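You operate a simulated robot arm through the tools that you are given. There is no shell and no other tool. Be economical: measure what you need, move in short steps, check, and stop when the job is done.

You run a simulated robot arm. Do the job below in one go: nothing can be reset, and whatever is moved stays where it is left.

## Task
Cure the lamp base in the jig and test it.
Fine: lock the clamp and switch on first; wait for CURED before the test; one press of each key; then switch off and open the clamp.

Only the result counts: the job must be done as asked and must still hold three seconds after the hand-in. Knocking over, shifting, dropping, spilling or breaking anything else fails it.

## Robot
A 7-joint arm with a two-finger parallel gripper, fixed in place. Base frame: the origin is at the foot of the arm, x ahead of it, y to its left, z up; the work surface is at about z = 0.86. Lengths are in m, angles in degrees, forces in N, time in s.
With the tool pointing down near the work surface it reaches from about 0.24 to 0.68 m from the base axis. Its first joint turns from -66.0 to 66.0 degrees. Payload 2.4 kg.
The TCP is the grasp point between the finger pads, 0.03 m short of the fingertips. In the tool frame z runs along the fingers and y along their closing line. The gripper opens to 0.094 m. The fingers are 0.028 m wide and 0.01 m thick; the gripper's body (0.05 by 0.096 m) begins 0.055 m behind the TCP.
Orientation is that of the tool frame in the base frame, as a unit quaternion [x, y, z, w]. With the fingers straight down and closing along the base's y, the tool's x points along the base's -x, its y along +y and its z along -z.

## Interface
- The arm moves only by the tool play_rows. Its argument "motion" is a list of rows, each an object (a shift or turn left out is 0, a gripper value left out holds the last) with "translation": the shift along the tool's x, y, z in units of 30 mm (1.0 is 30 mm), a list of three; "turn": the turn, a rotation vector about the tool's x, y, z in units of 5 degrees (1.0 is 5 degrees), a list of three; "hand": the finger opening in m, from 0 to 0.094. In form: [{"translation": [dx, dy, dz], "turn": [wx, wy, wz], "hand": hand}, ...]. A call has 1 to 10 rows; each row shifts and turns the commanded pose from where the row before left it, along the tool's axes as they then stand. A call with a number of a shift or a turn outside -1 to 1 is refused whole. A row lasts 0.2 s, in which the tool goes at most 0.05 m and 8.6 degrees; a call with a longer step from one row to the next is refused whole, and so is a gripper value outside its range. A pose out of reach is approached as far as the arm can. The call stops where the force on the tool passes 70 N (or 10 N more than at its start, if that is more) or the arm is blocked; 0.2 s more then pass. Each finger travels about 0.153 m/s and halts on what it meets, pressing with about 44 N; the grip force reading is that of the motor and also rises with nothing between the fingers. The clock runs only during rows and for 0.2 s after the last one: add rows that do not move to give the fingers time. The reply holds the time, the measured pose of the TCP, the force on the tool along the base axes, the opening and the grip force, in the units named above and with some noise.
- Cameras (640 x 400 px; columns grow to the right, rows downward): "scene" is fixed at [0.031, 0.4637, 1.4513]; the picture's right is [-0.83, -0.56, 0.00], its down [-0.29, 0.43, -0.86] and it looks along [0.48, -0.71, -0.52] (base axes); focal length 351 px, centre (320, 200). "wrist" rides on the gripper at [0.076, 0.014, -0.102] in the tool frame; the picture's right is [-0.18, 0.98, 0.00], its down [-0.75, -0.14, -0.64] and it looks along [-0.63, -0.12, 0.77] (tool axes); focal length 243 px, centre (320, 200). There is no depth. A picture from a camera that has moved, and an enlarged one, comes with that camera's place and axes in the base frame and with its lens.
- get_image(camera): a new picture of that camera. It takes no simulated time.
- zoom(camera, box): a new picture of the part [left, top, right, bottom] of that camera's present view, enlarged. It takes no simulated time.
- finish_job(): hands the job in; it is judged then, once.

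Go step by step. Nothing tells you positions but the pictures and the camera data: compare them with the known pose of the tool, close in by small moves and look again before you grip or let go. The budget is 120 turns and 68 pictures, counting those below and the enlarged ones. Unless the task says otherwise, let go and move clear before handing in, and close with one line.

The tools are called after "Emit:" as a command line: name --argument value ..., lists and objects as JSON in quotes. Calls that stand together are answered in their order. play_rows: Moves the arm, as the interface text tells. Its arguments: {"type":"object","properties":{"motion":{"type":"array"}},"required":["motion"]} The other tools are called the same way: get_image (camera) takes a picture; zoom (camera, box) takes an enlarged picture of a part of a camera's view; finish_job () hands the job in.

At the start:

```text
time: 0.0
eef_pos: [0.3962, -0.1924, 1.2393]
tcp_rot: [0.0, 1.0, 0.0, 0.0]
contact_force: [0.2, -0.8, 0.8]
finger_gap: 0.0942
grip_force: 0.0
```

scene: 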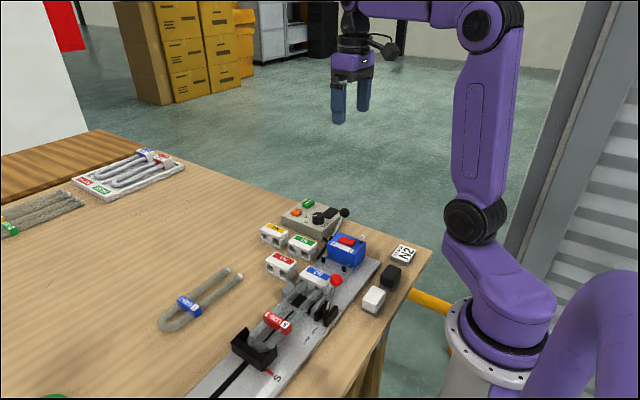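
wrist: 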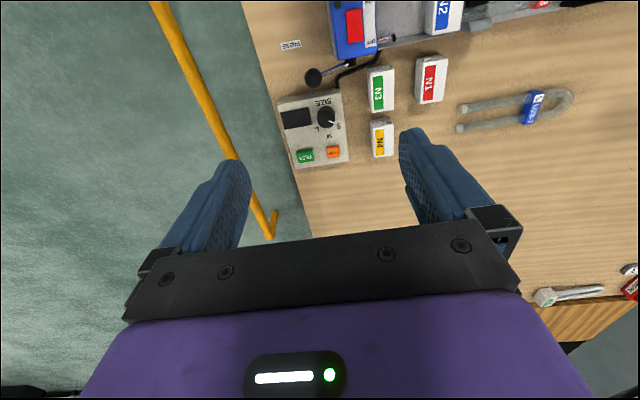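

I see a jig on a rail with a blue box with a red switch, and a test panel with a knob, keys and a lever. I zoom in to identify the parts.

Emit:
zoom --camera "scene" --box '[220, 190, 420, 315]'

Emit:
zoom --camera "scene" --box '[180, 260, 400, 398]'

Emit:
zoom --camera "wrist" --box '[260, 0, 500, 170]'

```text
3.20 times, centred on (320, 252) of scene
camera zoom: at [0.031, 0.4637, 1.4513], right [-0.83, -0.56, 0.0], down [-0.29, 0.43, -0.86], along [0.48, -0.71, -0.52], focal length 1122 px, centre (320, 32)
```

zoom: 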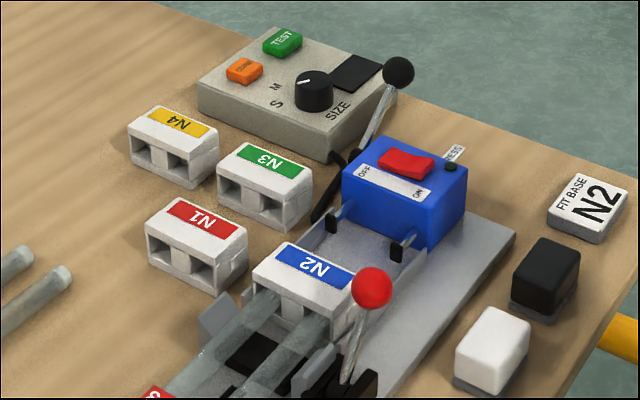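

```text
2.90 times, centred on (290, 329) of scene
camera zoom: at [0.031, 0.4637, 1.4513], right [-0.83, -0.56, 0.0], down [-0.29, 0.43, -0.86], along [0.48, -0.71, -0.52], focal length 1016 px, centre (407, -174)
```

zoom: 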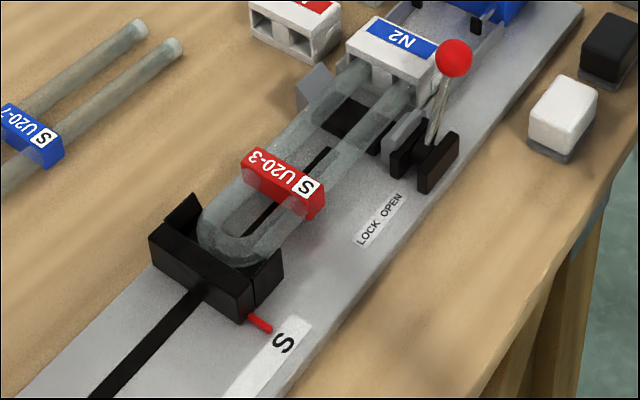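

```text
2.35 times, centred on (380, 85) of wrist
camera zoom: at [0.3197, -0.1779, 1.3421], right [0.18, 0.98, 0.0], down [0.75, -0.14, 0.64], along [0.63, -0.12, -0.77], focal length 571 px, centre (179, 471)
```

zoom: 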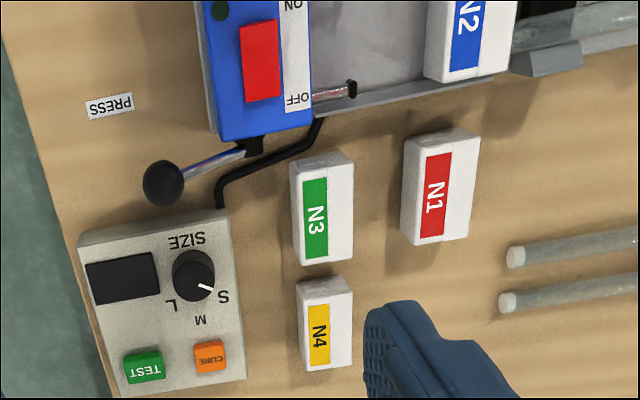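

The jig rail runs roughly along y at x≈0.33, the rocker is near (0.358,-0.135,0.924), CURE near (0.556,-0.195,0.903) and TEST near (0.558,-0.252,0.903). I move the wrist camera over the jig for a closer look.

Emit:
play_rows --motion '[{"translation": [0.44, 0.95, 0.6], "hand": 0.0}, {"translation": [0.44, 0.95, 0.6]}, {"translation": [0.44, 0.95, 0.6]}, {"translation": [0.44, 0.95, 0.6]}, {"translation": [0.44, 0.95, 0.6]}, {}, {}]'

Emit:
get_image --camera "wrist"

Emit:
zoom --camera "scene" --box '[260, 200, 360, 262]'

```text
time: 1.6
eef_pos: [0.3309, -0.0495, 1.1508]
tcp_rot: [0.0, 1.0, 0.0, 0.0]
contact_force: [0.3, -0.4, 0.2]
finger_gap: 0.0
grip_force: 33.4
```

```text
62 pictures are left
camera wrist: at [0.2545, -0.0348, 1.2535], right [0.18, 0.98, 0.0], down [0.75, -0.14, 0.64], along [0.63, -0.12, -0.77], focal length 243 px, centre (320, 200)
```

wrist: 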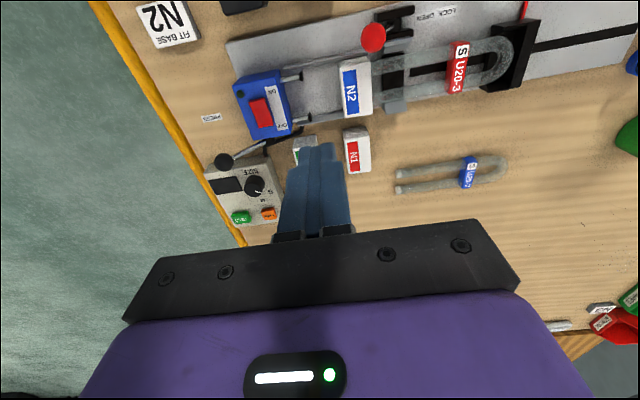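

```text
6.40 times, centred on (310, 231) of scene
camera zoom: at [0.031, 0.4637, 1.4513], right [-0.83, -0.56, 0.0], down [-0.29, 0.43, -0.86], along [0.48, -0.71, -0.52], focal length 2244 px, centre (384, 2)
```

zoom: 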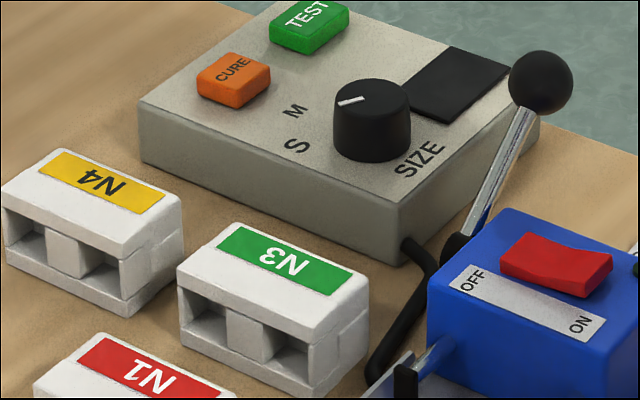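

The size knob already points at S, matching the lamp (U20-3 S). Now a closer look at clamp and switch.

Emit:
zoom --camera "wrist" --box '[340, 0, 500, 100]'

Emit:
zoom --camera "wrist" --box '[200, 40, 400, 165]'

Emit:
zoom --camera "scene" --box '[260, 260, 370, 329]'

```text
4.00 times, centred on (420, 50) of wrist
camera zoom: at [0.2545, -0.0348, 1.2535], right [0.18, 0.98, 0.0], down [0.75, -0.14, 0.64], along [0.63, -0.12, -0.77], focal length 970 px, centre (-80, 800)
```

zoom: 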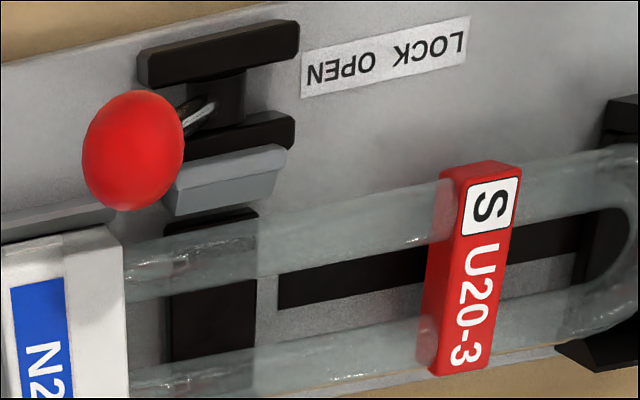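

```text
3.20 times, centred on (300, 102) of wrist
camera zoom: at [0.2545, -0.0348, 1.2535], right [0.18, 0.98, 0.0], down [0.75, -0.14, 0.64], along [0.63, -0.12, -0.77], focal length 776 px, centre (384, 512)
```

zoom: 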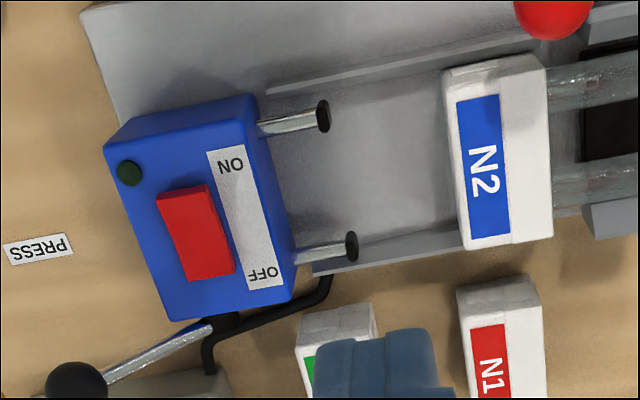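

```text
5.80 times, centred on (315, 294) of scene
camera zoom: at [0.031, 0.4637, 1.4513], right [-0.83, -0.56, 0.0], down [-0.29, 0.43, -0.86], along [0.48, -0.71, -0.52], focal length 2033 px, centre (349, -348)
```

zoom: 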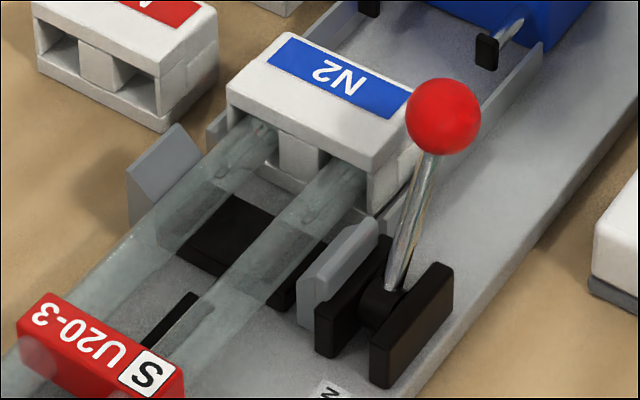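

The base N2 is already on the tubes; the red-ball clamp lever at about (0.298, 0.012, 0.942) leans to OPEN (-y) and LOCK is +y. I descend beside the ball on its -y side with fingers closed.

Emit:
play_rows --motion '[{"translation": [0.6, 0.25, 0.9]}, {"translation": [0.567, 0.233, 0.9]}, {"translation": [0, 0, 0.9]}, {"translation": [0, 0, 0.9]}, {"translation": [0, 0, 0.9]}, {"translation": [0, 0, 0.9]}, {}]'

Emit:
get_image --camera "wrist"

Emit:
zoom --camera "scene" --box '[260, 230, 400, 318]'

```text
time: 3.2
eef_pos: [0.2942, -0.034, 0.9877]
tcp_rot: [-0.001, 1.0, 0.0, 0.0]
contact_force: [0.1, 0.1, 0.2]
finger_gap: 0.0
grip_force: 33.2
```

```text
57 pictures are left
camera wrist: at [0.2183, -0.02, 1.0903], right [0.18, 0.98, 0.0], down [0.75, -0.14, 0.64], along [0.63, -0.12, -0.77], focal length 243 px, centre (320, 200)
```

wrist: 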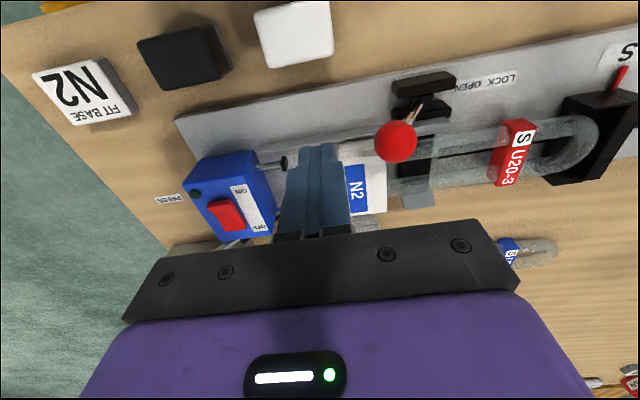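

```text
4.55 times, centred on (330, 274) of scene
camera zoom: at [0.031, 0.4637, 1.4513], right [-0.83, -0.56, 0.0], down [-0.29, 0.43, -0.86], along [0.48, -0.71, -0.52], focal length 1594 px, centre (274, -136)
```

zoom: 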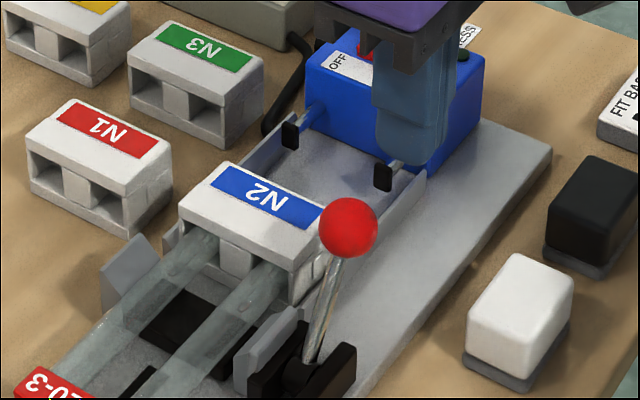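

Ball reconfirmed at about (0.299, 0.014, 0.942), with the finger clear on its -y side. I lower 28 mm and push gently toward +y.

Emit:
play_rows --motion '[{"translation": [0, 0, 0.93]}, {}, {"translation": [0, 0.5, 0]}, {"translation": [0, 0.5, 0]}, {"translation": [0, 0.4, 0]}, {"translation": [0, 0.4, 0]}, {"translation": [0, 0.4, 0]}, {"translation": [0, 0.4, 0]}, {"translation": [0, 0.4, 0]}, {}]'

Emit:
zoom --camera "scene" --box '[240, 230, 400, 330]'

Emit:
get_image --camera "wrist"

```text
time: 4.4
eef_pos: [0.2949, -0.0005, 0.9606]
tcp_rot: [0.005, 1.0, 0.0, 0.0]
contact_force: [-3.5, -11.6, 19.5]
finger_gap: 0.0001
grip_force: 33.1
stopped in row 6: the force on the tool passed its limit (the readings are from after the stop); the commanded pose is now the measured one
```

```text
4.00 times, centred on (320, 280) of scene
camera zoom: at [0.0307, 0.4633, 1.4514], right [-0.83, -0.56, 0.0], down [-0.29, 0.43, -0.86], along [0.48, -0.71, -0.52], focal length 1403 px, centre (320, -120)
```

zoom: 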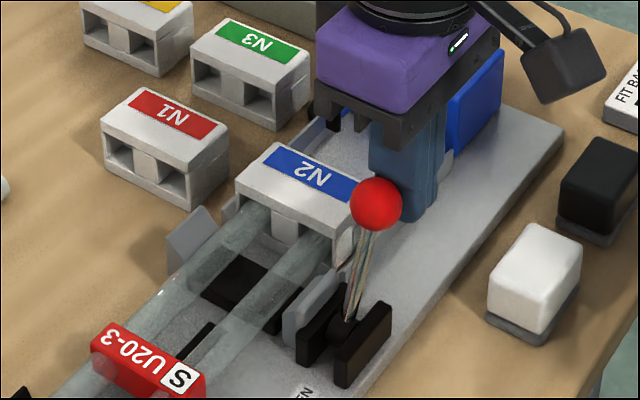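

```text
54 pictures are left
camera wrist: at [0.2181, 0.015, 1.0639], right [0.19, 0.98, 0.0], down [0.75, -0.15, 0.64], along [0.63, -0.13, -0.77], focal length 243 px, centre (320, 200)
```

wrist: 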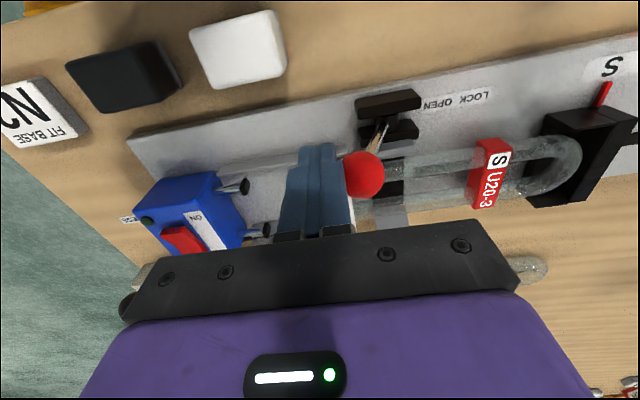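

The push stopped on the force limit after the ball moved about 9 mm. Before pushing more, I check the gap between finger, ball and N2.

Emit:
zoom --camera "scene" --box '[295, 250, 365, 294]'

Emit:
zoom --camera "wrist" --box '[270, 80, 430, 240]'

Emit:
zoom --camera "scene" --box '[260, 260, 370, 329]'

```text
9.09 times, centred on (330, 272) of scene
camera zoom: at [0.0307, 0.4633, 1.4514], right [-0.83, -0.56, 0.0], down [-0.29, 0.43, -0.86], along [0.48, -0.71, -0.52], focal length 3188 px, centre (229, -454)
```

zoom: 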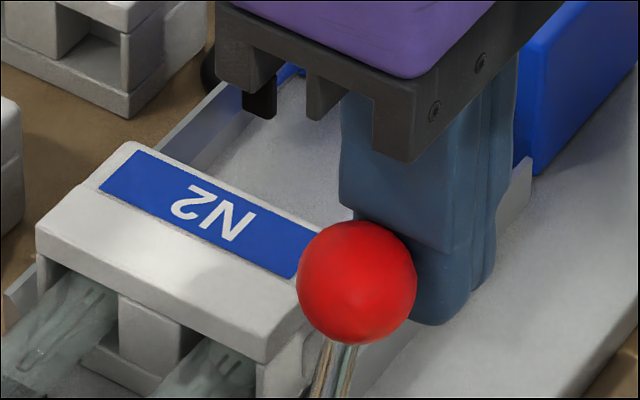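

```text
2.50 times, centred on (350, 160) of wrist
camera zoom: at [0.2181, 0.015, 1.0639], right [0.19, 0.98, 0.0], down [0.75, -0.15, 0.64], along [0.63, -0.13, -0.77], focal length 606 px, centre (245, 300)
```

zoom: 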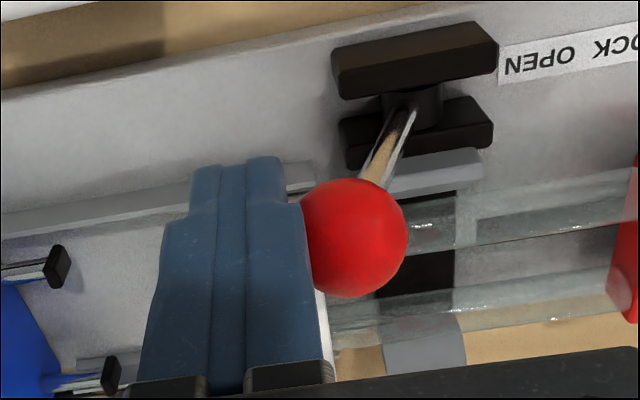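

```text
5.80 times, centred on (315, 294) of scene
camera zoom: at [0.0307, 0.4633, 1.4514], right [-0.83, -0.56, 0.0], down [-0.29, 0.43, -0.86], along [0.48, -0.71, -0.52], focal length 2033 px, centre (349, -348)
```

zoom: 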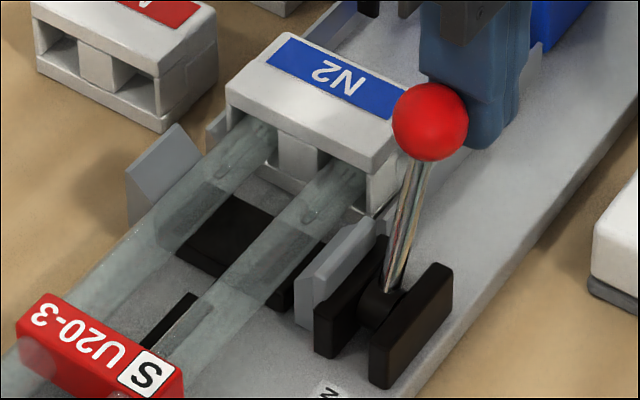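

N2 and the lamp have not moved and the finger only touches the ball, so the lever is just stiff. I continue with smaller steps, rising slightly along its arc.

Emit:
play_rows --motion '[{"translation": [0, 0.15, -0.08]}, {"translation": [0, 0.15, -0.08]}, {"translation": [0, 0.15, -0.06]}, {"translation": [0, 0.15, -0.04]}, {"translation": [0, 0.15, -0.02]}, {"translation": [0, 0.15, 0]}, {"translation": [0, 0.15, 0]}, {"translation": [0, 0.15, 0]}, {}]'

Emit:
zoom --camera "scene" --box '[260, 260, 370, 329]'

```text
time: 6.4
eef_pos: [0.2957, 0.0369, 0.9685]
tcp_rot: [0.005, 1.0, -0.001, 0.001]
contact_force: [-0.2, -0.9, -0.3]
finger_gap: 0.0002
grip_force: 33.1
```

```text
5.80 times, centred on (315, 294) of scene
camera zoom: at [0.031, 0.4637, 1.4513], right [-0.83, -0.56, 0.0], down [-0.29, 0.43, -0.86], along [0.48, -0.71, -0.52], focal length 2033 px, centre (349, -348)
```

zoom: 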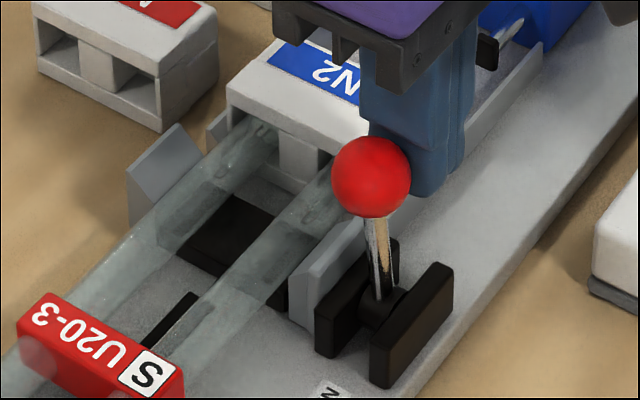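

The lever moves well now and is past vertical. I continue toward LOCK.

Emit:
play_rows --motion '[{"translation": [0, 0.15, 0.03]}, {"translation": [0, 0.15, 0.04]}, {"translation": [0, 0.15, 0.05]}, {"translation": [0, 0.15, 0.06]}, {"translation": [0, 0.15, 0.06]}, {"translation": [0, 0.15, 0.06]}, {}]'

Emit:
zoom --camera "scene" --box '[260, 260, 370, 329]'

Emit:
get_image --camera "wrist"

```text
time: 8.0
eef_pos: [0.2967, 0.0641, 0.9595]
tcp_rot: [0.004, 1.0, -0.001, 0.001]
contact_force: [0.7, -3.4, 3.0]
finger_gap: 0.0
grip_force: 33.2
```

```text
5.80 times, centred on (315, 294) of scene
camera zoom: at [0.031, 0.4635, 1.4513], right [-0.83, -0.56, 0.0], down [-0.29, 0.43, -0.86], along [0.48, -0.71, -0.52], focal length 2033 px, centre (349, -348)
```

zoom: 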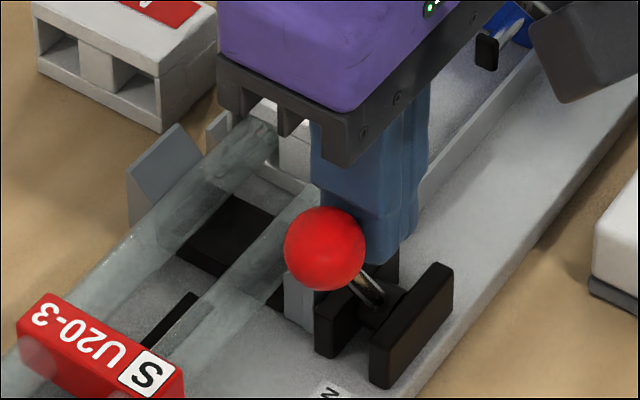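

```text
48 pictures are left
camera wrist: at [0.2199, 0.0781, 1.0626], right [0.19, 0.98, 0.0], down [0.75, -0.15, 0.64], along [0.63, -0.13, -0.77], focal length 243 px, centre (320, 200)
```

wrist: 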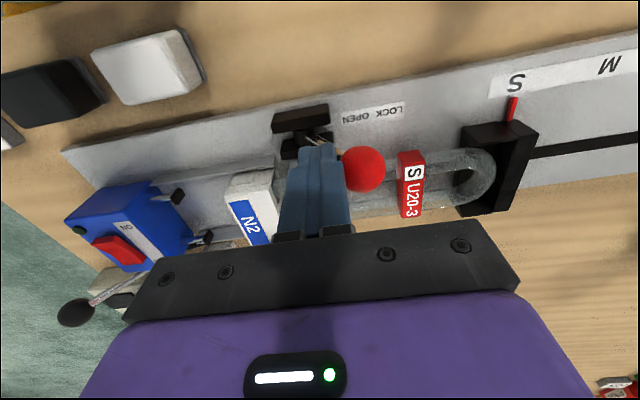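

The ball is now well past vertical with light force; I push a bit further to find the end stop.

Emit:
play_rows --motion '[{"translation": [0, 0.12, 0.08]}, {"translation": [0, 0.12, 0.08]}, {"translation": [0, 0.12, 0.08]}, {}]'

Emit:
zoom --camera "scene" --box '[260, 260, 370, 329]'

```text
time: 8.5
eef_pos: [0.297, 0.0622, 0.9574]
tcp_rot: [0.008, 1.0, -0.003, 0.0]
contact_force: [-0.5, -18.8, 31.2]
finger_gap: 0.0
grip_force: 33.1
stopped in row 2: the force on the tool passed its limit (the readings are from after the stop); the commanded pose is now the measured one
```

```text
5.80 times, centred on (315, 294) of scene
camera zoom: at [0.0307, 0.4631, 1.4515], right [-0.83, -0.56, 0.0], down [-0.29, 0.43, -0.86], along [0.48, -0.71, -0.52], focal length 2033 px, centre (349, -348)
```

zoom: 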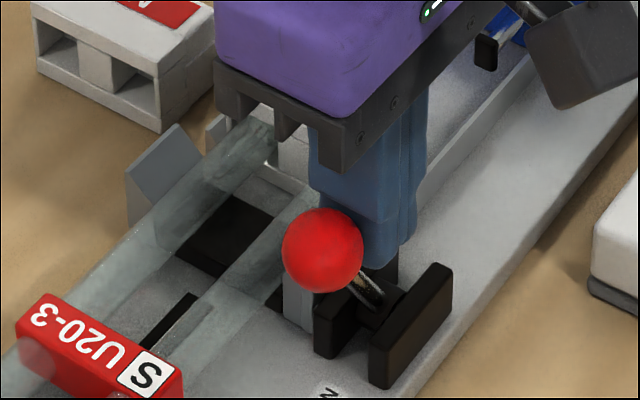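

That is the end stop: lever at LOCK. I back off -y and lift straight up, then look.

Emit:
play_rows --motion '[{"translation": [0, -0.3, 0]}, {"translation": [0, -0.3, -0.5]}, {"translation": [0, 0, -1]}, {"translation": [0, -1, -1]}, {"translation": [0, -1, -1]}, {"translation": [0, -1, 0]}, {"translation": [0, -1, 0]}, {}]'

Emit:
get_image --camera "wrist"

Emit:
zoom --camera "scene" --box '[260, 260, 370, 329]'

```text
time: 10.3
eef_pos: [0.2975, -0.0732, 1.0635]
tcp_rot: [0.006, 1.0, -0.002, 0.0]
contact_force: [-0.5, 0.3, 0.5]
finger_gap: 0.0
grip_force: 32.4
```

```text
46 pictures are left
camera wrist: at [0.2205, -0.0574, 1.167], right [0.2, 0.98, 0.0], down [0.75, -0.15, 0.64], along [0.63, -0.13, -0.77], focal length 243 px, centre (320, 200)
```

wrist: 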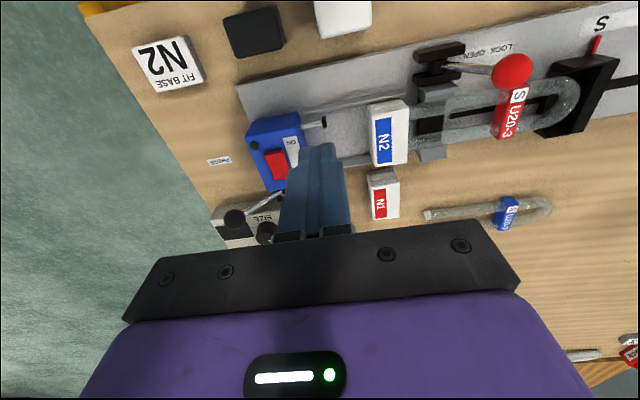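

```text
5.80 times, centred on (315, 294) of scene
camera zoom: at [0.031, 0.4636, 1.4513], right [-0.83, -0.56, 0.0], down [-0.29, 0.43, -0.86], along [0.48, -0.71, -0.52], focal length 2033 px, centre (349, -348)
```

zoom: 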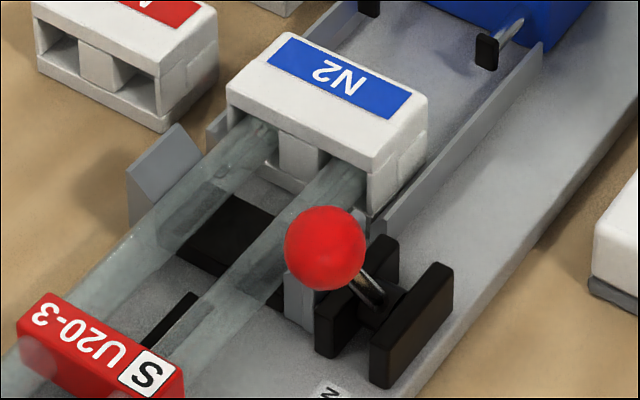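

The clamp is locked. Next I hover over the ON end (smaller x) of the red rocker at about (0.346,-0.135).

Emit:
play_rows --motion '[{"translation": [-0.43, -0.7, 0.2]}, {"translation": [-0.43, -0.7, 0.2]}, {"translation": [-0.42, -0.66, 0.2]}, {"translation": [0, 0, 0.9]}, {"translation": [0, 0, 0.9]}, {"translation": [0, 0, 0.5]}, {}]'

Emit:
get_image --camera "wrist"

Emit:
zoom --camera "scene" --box '[310, 215, 390, 265]'

```text
time: 11.9
eef_pos: [0.3307, -0.1351, 0.9758]
tcp_rot: [0.007, 1.0, -0.002, 0.001]
contact_force: [-0.4, 0.1, -0.4]
finger_gap: 0.0002
grip_force: 32.9
```

```text
44 pictures are left
camera wrist: at [0.2552, -0.1196, 1.0785], right [0.2, 0.98, 0.0], down [0.75, -0.15, 0.64], along [0.63, -0.13, -0.77], focal length 243 px, centre (320, 200)
```

wrist: 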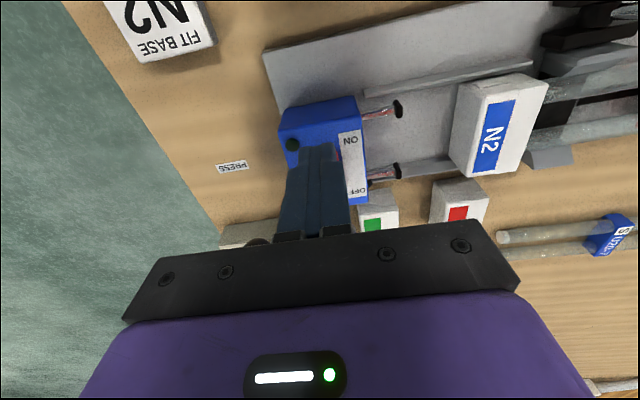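

```text
8.00 times, centred on (350, 240) of scene
camera zoom: at [0.031, 0.4637, 1.4513], right [-0.83, -0.56, 0.0], down [-0.29, 0.43, -0.86], along [0.48, -0.71, -0.52], focal length 2805 px, centre (80, -120)
```

zoom: 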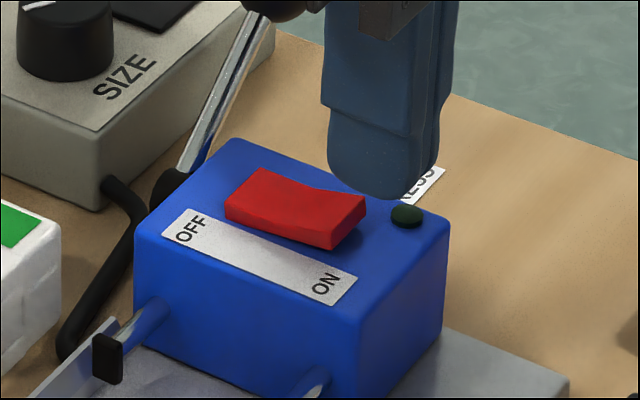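

The rocker's ON end is raised (OFF now). I shift 6 mm in +x, 2 mm in +y, and press down in small steps.

Emit:
play_rows --motion '[{"translation": [-0.2, 0.07, 0.15]}, {"translation": [0, 0, 0.15]}, {"translation": [0, 0, 0.15]}, {"translation": [0, 0, 0.1]}, {"translation": [0, 0, 0.1]}, {"translation": [0, 0, 0.1]}, {}]'

Emit:
zoom --camera "scene" --box '[310, 215, 390, 265]'

```text
time: 13.5
eef_pos: [0.3381, -0.132, 0.9564]
tcp_rot: [0.006, 1.0, -0.003, 0.003]
contact_force: [-14.8, 4.8, 62.3]
finger_gap: 0.0
grip_force: 32.9
```

```text
8.00 times, centred on (350, 240) of scene
camera zoom: at [0.0299, 0.4641, 1.4511], right [-0.83, -0.56, 0.0], down [-0.29, 0.43, -0.86], along [0.48, -0.71, -0.51], focal length 2805 px, centre (80, -120)
```

zoom: 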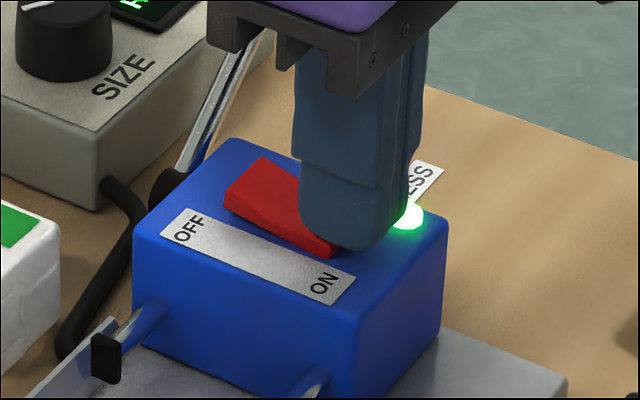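

The LED is green and the display is on. I lift and move over toward the CURE key, staying high.

Emit:
play_rows --motion '[{"translation": [0, 0, -0.6]}, {"translation": [0, 0, -1]}, {"translation": [0, 0, -1]}, {"translation": [0, 0, -1]}, {"translation": [-0.9, -0.35, 0]}, {"translation": [-0.9, -0.35, 0]}, {"translation": [-0.9, -0.35, 0]}, {"translation": [-0.9, -0.35, 0]}, {"translation": [-0.9, -0.35, 0]}, {}]'

Emit:
get_image --camera "wrist"

Emit:
zoom --camera "scene" --box '[270, 180, 390, 255]'

```text
time: 15.7
eef_pos: [0.4726, -0.1874, 1.0616]
tcp_rot: [0.006, 1.0, -0.002, 0.001]
contact_force: [0.3, 0.8, -0.8]
finger_gap: 0.0
grip_force: 32.8
```

```text
41 pictures are left
camera wrist: at [0.3964, -0.1706, 1.165], right [0.2, 0.98, 0.0], down [0.75, -0.15, 0.64], along [0.63, -0.13, -0.77], focal length 243 px, centre (320, 200)
```

wrist: 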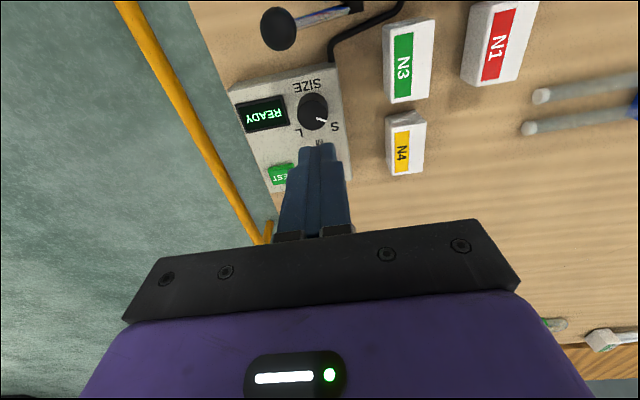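

```text
5.33 times, centred on (330, 218) of scene
camera zoom: at [0.031, 0.4637, 1.4513], right [-0.83, -0.56, 0.0], down [-0.29, 0.43, -0.86], along [0.48, -0.71, -0.52], focal length 1870 px, centre (267, 107)
```

zoom: 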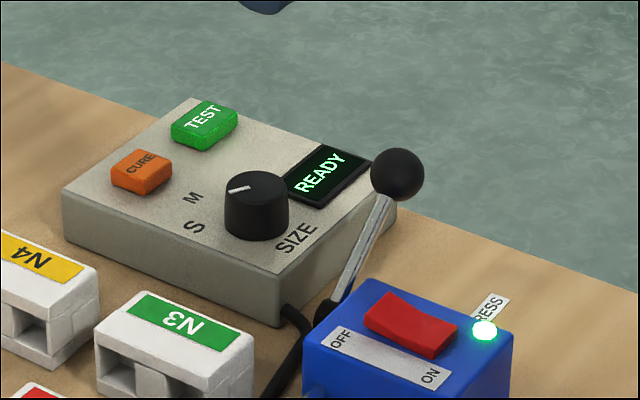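

The display says READY and the knob is on S. I move over the CURE key.

Emit:
play_rows --motion '[{"translation": [-0.93, -0.06, 0]}, {"translation": [-0.93, -0.06, 0]}, {"translation": [-0.92, -0.06, 0]}, {"translation": [0, 0, 0.9]}, {"translation": [0, 0, 0.9]}, {"translation": [0, 0, 0.9]}, {}]'

Emit:
get_image --camera "wrist"

Emit:
zoom --camera "scene" --box '[260, 180, 356, 240]'

```text
time: 17.3
eef_pos: [0.5548, -0.1923, 0.9813]
tcp_rot: [0.006, 1.0, -0.002, 0.001]
contact_force: [-0.4, 0.6, 0.0]
finger_gap: 0.0
grip_force: 32.5
```

```text
39 pictures are left
camera wrist: at [0.4791, -0.1779, 1.0849], right [0.2, 0.98, 0.0], down [0.75, -0.15, 0.64], along [0.63, -0.13, -0.77], focal length 243 px, centre (320, 200)
```

wrist: 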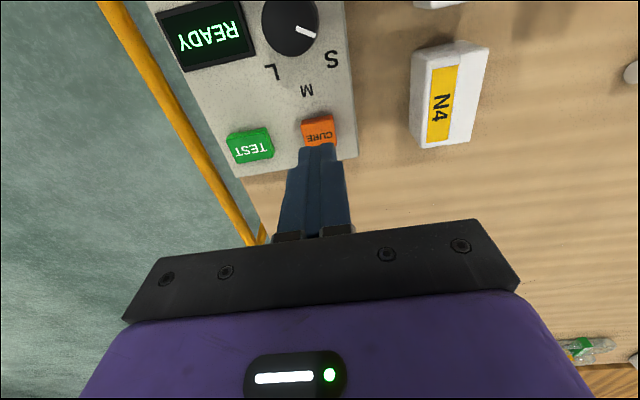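

```text
6.67 times, centred on (308, 210) of scene
camera zoom: at [0.031, 0.4637, 1.4513], right [-0.83, -0.56, 0.0], down [-0.29, 0.43, -0.86], along [0.48, -0.71, -0.52], focal length 2338 px, centre (400, 133)
```

zoom: 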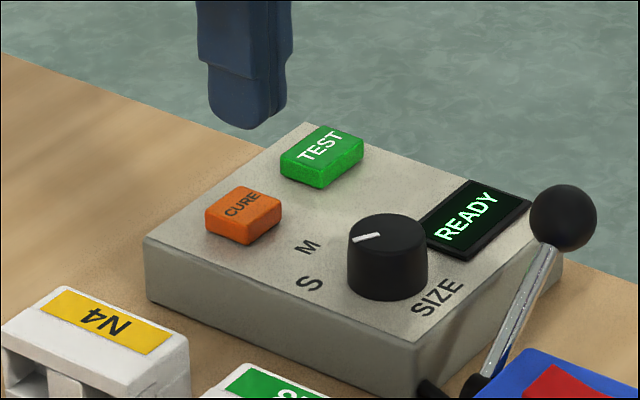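

CURE is right under the fingertips (≈0.558,-0.195). I press it once, monotonically.

Emit:
play_rows --motion '[{"translation": [-0.08, -0.08, 0.65]}, {"translation": [0, 0, 0.6]}, {"translation": [0, 0, 0.1]}, {"translation": [0, 0, 0.1]}, {"translation": [0, 0, 0.1]}]'

Emit:
zoom --camera "scene" --box '[260, 180, 356, 240]'

```text
time: 18.5
eef_pos: [0.5581, -0.1966, 0.9356]
tcp_rot: [0.008, 1.0, -0.001, 0.001]
contact_force: [0.6, 0.3, 0.0]
finger_gap: 0.0
grip_force: 33.0
```

```text
6.67 times, centred on (308, 210) of scene
camera zoom: at [0.031, 0.4637, 1.4513], right [-0.83, -0.56, 0.0], down [-0.29, 0.43, -0.86], along [0.48, -0.71, -0.52], focal length 2338 px, centre (400, 133)
```

zoom: 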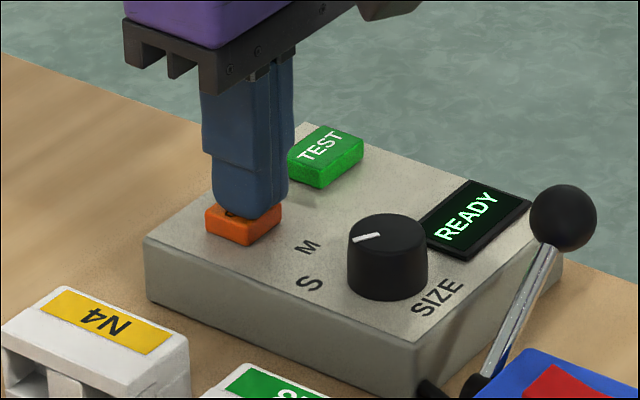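

The tip hangs just over the key without contact; I press further down.

Emit:
play_rows --motion '[{"translation": [0, 0, 0.08]}, {"translation": [0, 0, 0.08]}, {"translation": [0, 0, 0.08]}]'

Emit:
zoom --camera "scene" --box '[260, 180, 356, 240]'

```text
time: 19.3
eef_pos: [0.5598, -0.1967, 0.929]
tcp_rot: [0.007, 1.0, -0.001, 0.001]
contact_force: [-4.7, 2.0, 14.2]
finger_gap: 0.0
grip_force: 32.7
```

```text
6.67 times, centred on (308, 210) of scene
camera zoom: at [0.0306, 0.4638, 1.4512], right [-0.83, -0.56, 0.0], down [-0.29, 0.43, -0.86], along [0.48, -0.71, -0.52], focal length 2338 px, centre (400, 133)
```

zoom: 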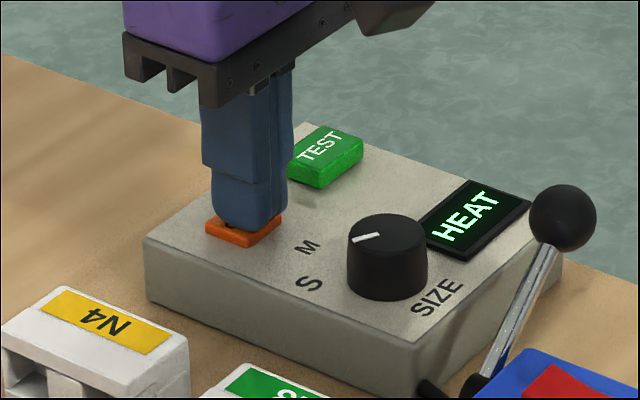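

HEAT is showing. I lift, move over TEST (≈0.558,-0.252), and wait for CURED.

Emit:
play_rows --motion '[{"translation": [0, 0, -0.75]}, {"translation": [0, 0, -0.75]}, {"translation": [0.05, -0.93, 0]}, {"translation": [0, -0.93, 0]}, {}, {}, {}, {}, {}, {}]'

Emit:
get_image --camera "wrist"

Emit:
zoom --camera "scene" --box '[260, 180, 356, 240]'

```text
time: 21.5
eef_pos: [0.5566, -0.2499, 0.9715]
tcp_rot: [0.007, 1.0, -0.002, 0.001]
contact_force: [-0.6, 0.7, 0.1]
finger_gap: 0.0
grip_force: 32.9
```

```text
35 pictures are left
camera wrist: at [0.4804, -0.2353, 1.0754], right [0.2, 0.98, 0.0], down [0.75, -0.15, 0.64], along [0.63, -0.13, -0.77], focal length 243 px, centre (320, 200)
```

wrist: 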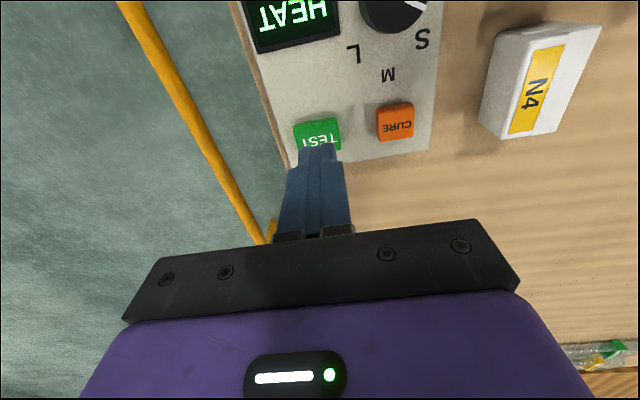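

```text
6.67 times, centred on (308, 210) of scene
camera zoom: at [0.031, 0.4637, 1.4513], right [-0.83, -0.56, 0.0], down [-0.29, 0.43, -0.86], along [0.48, -0.71, -0.52], focal length 2338 px, centre (400, 133)
```

zoom: 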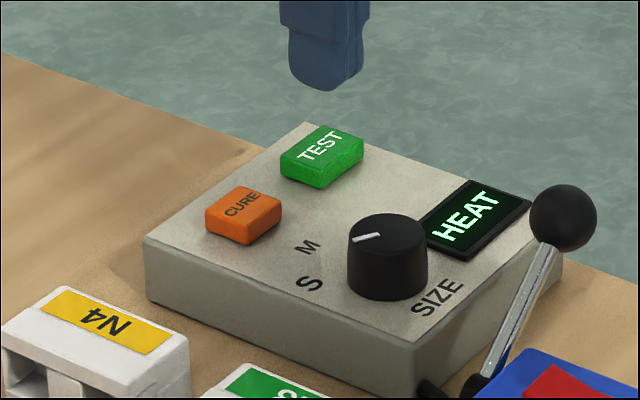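

Still HEAT; the tool is over TEST. I wait.

Emit:
play_rows --motion '[{}, {}, {}, {}, {}, {}, {}, {}, {}, {}]'

Emit:
play_rows --motion '[{}, {}, {}, {}, {}, {}, {}, {}, {}, {}]'

Emit:
zoom --camera "scene" --box '[260, 180, 356, 240]'

```text
time: 23.7
eef_pos: [0.5574, -0.2512, 0.9718]
tcp_rot: [0.007, 1.0, -0.001, 0.0]
contact_force: [-0.8, -0.5, -0.4]
finger_gap: 0.0001
grip_force: 32.9
```

```text
time: 25.9
eef_pos: [0.5568, -0.2497, 0.9728]
tcp_rot: [0.007, 1.0, -0.002, 0.001]
contact_force: [0.3, 0.3, 0.1]
finger_gap: 0.0
grip_force: 33.1
```

```text
6.67 times, centred on (308, 210) of scene
camera zoom: at [0.031, 0.4637, 1.4513], right [-0.83, -0.56, 0.0], down [-0.29, 0.43, -0.86], along [0.48, -0.71, -0.52], focal length 2338 px, centre (400, 133)
```

zoom: 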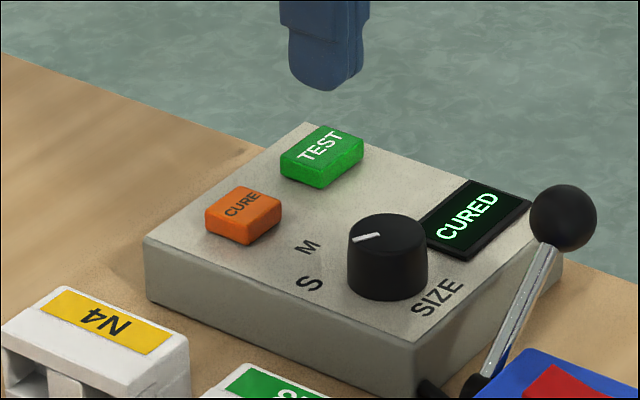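

CURED is showing. I press TEST once.

Emit:
play_rows --motion '[{"translation": [-0.04, -0.05, 0.6]}, {"translation": [0, 0, 0.5]}, {"translation": [0, 0, 0.1]}, {"translation": [0, 0, 0.1]}, {"translation": [0, 0, 0.08]}, {"translation": [0, 0, 0.08]}]'

Emit:
zoom --camera "scene" --box '[260, 180, 356, 240]'

```text
time: 27.3
eef_pos: [0.5587, -0.2531, 0.9323]
tcp_rot: [0.006, 1.0, -0.003, 0.002]
contact_force: [-2.0, 1.7, 10.4]
finger_gap: 0.0
grip_force: 33.2
```

```text
6.67 times, centred on (308, 210) of scene
camera zoom: at [0.0308, 0.4638, 1.4512], right [-0.83, -0.56, 0.0], down [-0.29, 0.43, -0.86], along [0.48, -0.71, -0.52], focal length 2338 px, centre (400, 133)
```

zoom: 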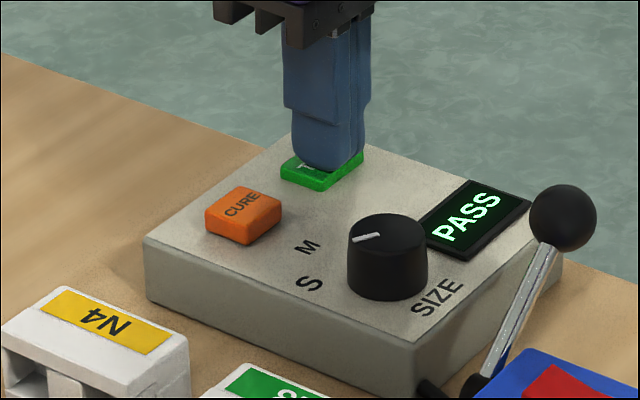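

PASS. I lift clear and travel back over the OFF end of the rocker.

Emit:
play_rows --motion '[{"translation": [0, 0, -0.9]}, {"translation": [0, 0, -0.9]}, {"translation": [0, 0, -0.9]}, {"translation": [0, 0, -0.9]}, {"translation": [0, 0, -0.8]}, {"translation": [0.9, 0.65, 0]}, {"translation": [0.9, 0.65, 0]}, {"translation": [0.9, 0.65, 0]}, {"translation": [0.9, 0.65, 0]}, {}]'

Emit:
play_rows --motion '[{"translation": [0.9, 0.65, 0]}, {"translation": [0.9, 0.65, 0]}, {"translation": [0.4, 0.1, 0]}, {}]'

Emit:
get_image --camera "wrist"

```text
time: 29.5
eef_pos: [0.4511, -0.1737, 1.0618]
tcp_rot: [0.006, 1.0, -0.002, 0.001]
contact_force: [0.7, -0.3, -0.2]
finger_gap: 0.0002
grip_force: 33.2
```

```text
time: 30.5
eef_pos: [0.3836, -0.1319, 1.0611]
tcp_rot: [0.006, 1.0, -0.002, 0.0]
contact_force: [0.5, -0.4, 0.6]
finger_gap: 0.0
grip_force: 32.8
```

```text
31 pictures are left
camera wrist: at [0.3074, -0.116, 1.1635], right [0.2, 0.98, 0.0], down [0.75, -0.15, 0.64], along [0.63, -0.13, -0.77], focal length 243 px, centre (320, 200)
```

wrist: 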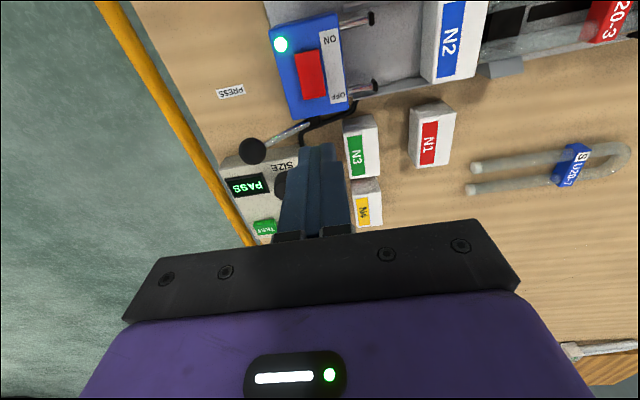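

The finger is above the OFF end (rocker centre ≈0.36, OFF end ≈0.377). I descend and press.

Emit:
play_rows --motion '[{"translation": [0.08, -0.05, 0.95]}, {"translation": [0, 0, 0.95]}, {"translation": [0, 0, 0.95]}, {"translation": [0, 0, 0.15]}, {"translation": [0, 0, 0.15]}, {"translation": [0, 0, 0.1]}, {"translation": [0, 0, 0.1]}, {"translation": [0, 0, 0.1]}, {}]'

Emit:
zoom --camera "scene" --box '[300, 195, 396, 255]'

```text
time: 32.5
eef_pos: [0.3835, -0.1343, 0.9566]
tcp_rot: [0.007, 1.0, -0.001, 0.001]
contact_force: [0.4, -0.3, 1.3]
finger_gap: 0.0001
grip_force: 33.2
```

```text
6.67 times, centred on (348, 225) of scene
camera zoom: at [0.031, 0.4636, 1.4513], right [-0.83, -0.56, 0.0], down [-0.29, 0.43, -0.86], along [0.48, -0.71, -0.52], focal length 2338 px, centre (133, 33)
```

zoom: 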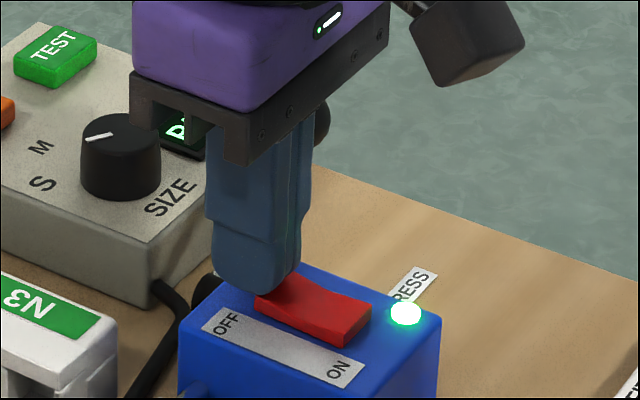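

The rocker is tilting but the LED is still on; I press a little more.

Emit:
play_rows --motion '[{"translation": [0, 0, 0.08]}, {"translation": [0, 0, 0.08]}, {}]'

Emit:
zoom --camera "scene" --box '[300, 195, 396, 255]'

```text
time: 33.1
eef_pos: [0.3828, -0.1327, 0.9553]
tcp_rot: [0.006, 1.0, -0.002, 0.001]
contact_force: [-4.1, 2.5, 17.5]
finger_gap: 0.0001
grip_force: 32.8
stopped in row 3: the force on the tool passed its limit (the readings are from after the stop); the commanded pose is now the measured one
```

```text
6.67 times, centred on (348, 225) of scene
camera zoom: at [0.0307, 0.4638, 1.4512], right [-0.83, -0.56, 0.0], down [-0.29, 0.43, -0.86], along [0.48, -0.71, -0.52], focal length 2338 px, centre (133, 33)
```

zoom: 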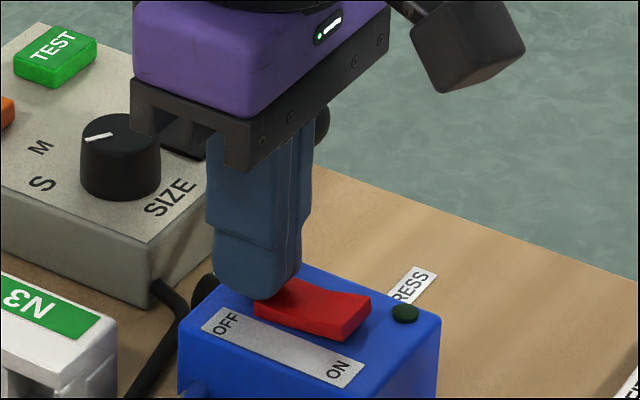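

The LED is off. I lift and travel to the +y side of the clamp ball, which is at about (0.298, 0.083, 0.942).

Emit:
play_rows --motion '[{"translation": [0, 0, -0.9]}, {"translation": [0, 0, -0.9]}, {"translation": [0, 0, -0.9]}, {"translation": [0, 0, -0.9]}, {"translation": [0.5, 0.95, 0]}, {"translation": [0.5, 0.95, 0]}, {"translation": [0.5, 0.95, 0]}, {"translation": [0.5, 0.95, 0]}, {"translation": [0.5, 0.95, 0]}, {"translation": [0.5, 0.95, 0]}]'

Emit:
play_rows --motion '[{"translation": [0, 0.95, 0]}, {"translation": [0, 0.95, 0]}, {"translation": [0, 0.95, 0]}, {}]'

Emit:
get_image --camera "wrist"

Emit:
get_image --camera "scene"

```text
time: 35.3
eef_pos: [0.2923, 0.0385, 1.0625]
tcp_rot: [0.006, 1.0, -0.002, 0.002]
contact_force: [0.6, 0.9, 0.2]
finger_gap: 0.0
grip_force: 32.4
```

```text
time: 36.3
eef_pos: [0.2969, 0.1257, 1.0607]
tcp_rot: [0.008, 1.0, -0.002, 0.002]
contact_force: [-0.6, 0.9, -0.9]
finger_gap: 0.0
grip_force: 33.1
```

```text
28 pictures are left
camera wrist: at [0.2204, 0.1415, 1.1629], right [0.2, 0.98, 0.0], down [0.75, -0.15, 0.65], along [0.63, -0.13, -0.76], focal length 243 px, centre (320, 200)
```

wrist: 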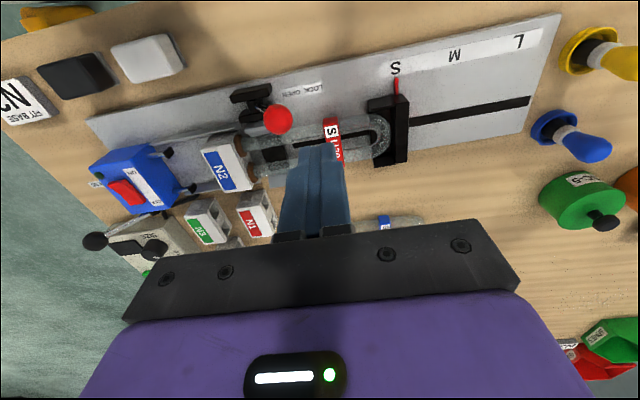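

```text
27 pictures are left
```

scene: 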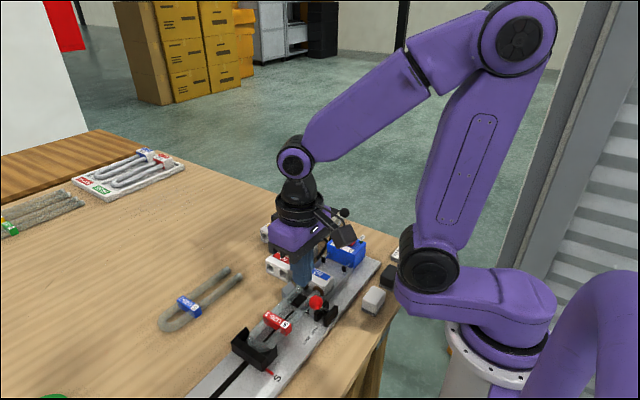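

Ball confirmed at (0.300,0.084); the lamp tag's near edge is ~x 0.320, so a finger at x≈0.292 clears it. I descend partway and check.

Emit:
play_rows --motion '[{"translation": [0.17, -0.1, 0.9]}, {"translation": [0, 0, 0.9]}, {"translation": [0, 0, 0.8]}, {"translation": [0, 0, 0.5]}, {}]'

Emit:
zoom --camera "scene" --box '[250, 260, 360, 329]'

Emit:
zoom --camera "wrist" --box '[200, 50, 440, 250]'

```text
time: 37.5
eef_pos: [0.2904, 0.1224, 0.9685]
tcp_rot: [0.007, 1.0, -0.001, 0.002]
contact_force: [0.3, 0.3, -0.3]
finger_gap: 0.0
grip_force: 33.2
```

```text
5.80 times, centred on (305, 294) of scene
camera zoom: at [0.031, 0.4637, 1.4513], right [-0.83, -0.56, 0.0], down [-0.29, 0.43, -0.86], along [0.48, -0.71, -0.52], focal length 2033 px, centre (407, -348)
```

zoom: 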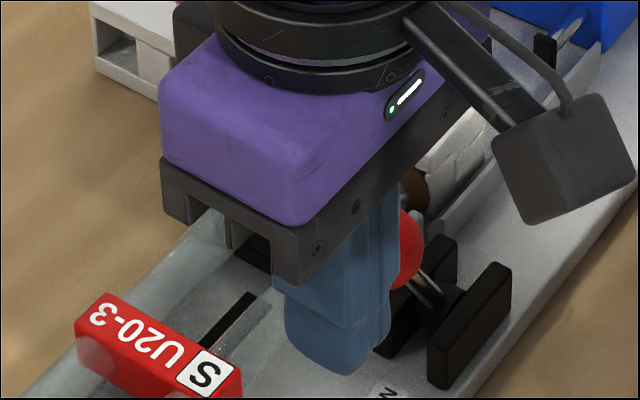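

```text
2.00 times, centred on (320, 150) of wrist
camera zoom: at [0.2138, 0.1374, 1.0717], right [0.2, 0.98, 0.0], down [0.75, -0.15, 0.65], along [0.63, -0.13, -0.76], focal length 485 px, centre (320, 300)
```

zoom: 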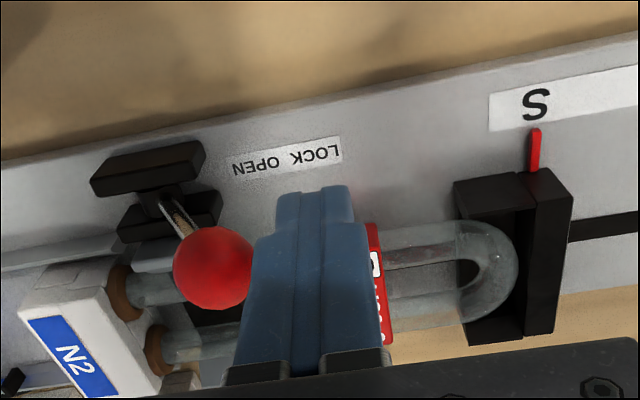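

The amber cured joint is visible and the finger is clear on the +y side. I lower and push the ball toward OPEN (-y) in small steps.

Emit:
play_rows --motion '[{"translation": [-0.08, -0.2, 0.37]}, {"translation": [0, -0.15, 0]}, {"translation": [0, -0.15, 0]}, {"translation": [0, -0.15, -0.08]}, {"translation": [0, -0.15, -0.08]}, {"translation": [0, -0.15, -0.06]}, {"translation": [0, -0.15, -0.06]}, {"translation": [0, -0.15, -0.04]}, {"translation": [0, -0.15, -0.02]}, {}]'

Emit:
zoom --camera "wrist" --box '[200, 50, 440, 250]'

```text
time: 39.7
eef_pos: [0.2935, 0.0789, 0.9677]
tcp_rot: [0.007, 1.0, -0.002, 0.002]
contact_force: [0.0, 0.4, 0.0]
finger_gap: 0.0
grip_force: 32.8
```

```text
2.00 times, centred on (320, 150) of wrist
camera zoom: at [0.217, 0.0952, 1.0711], right [0.2, 0.98, 0.0], down [0.75, -0.15, 0.64], along [0.63, -0.13, -0.76], focal length 485 px, centre (320, 300)
```

zoom: 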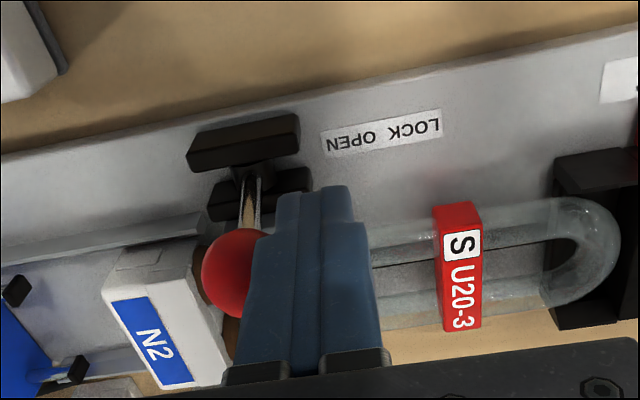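

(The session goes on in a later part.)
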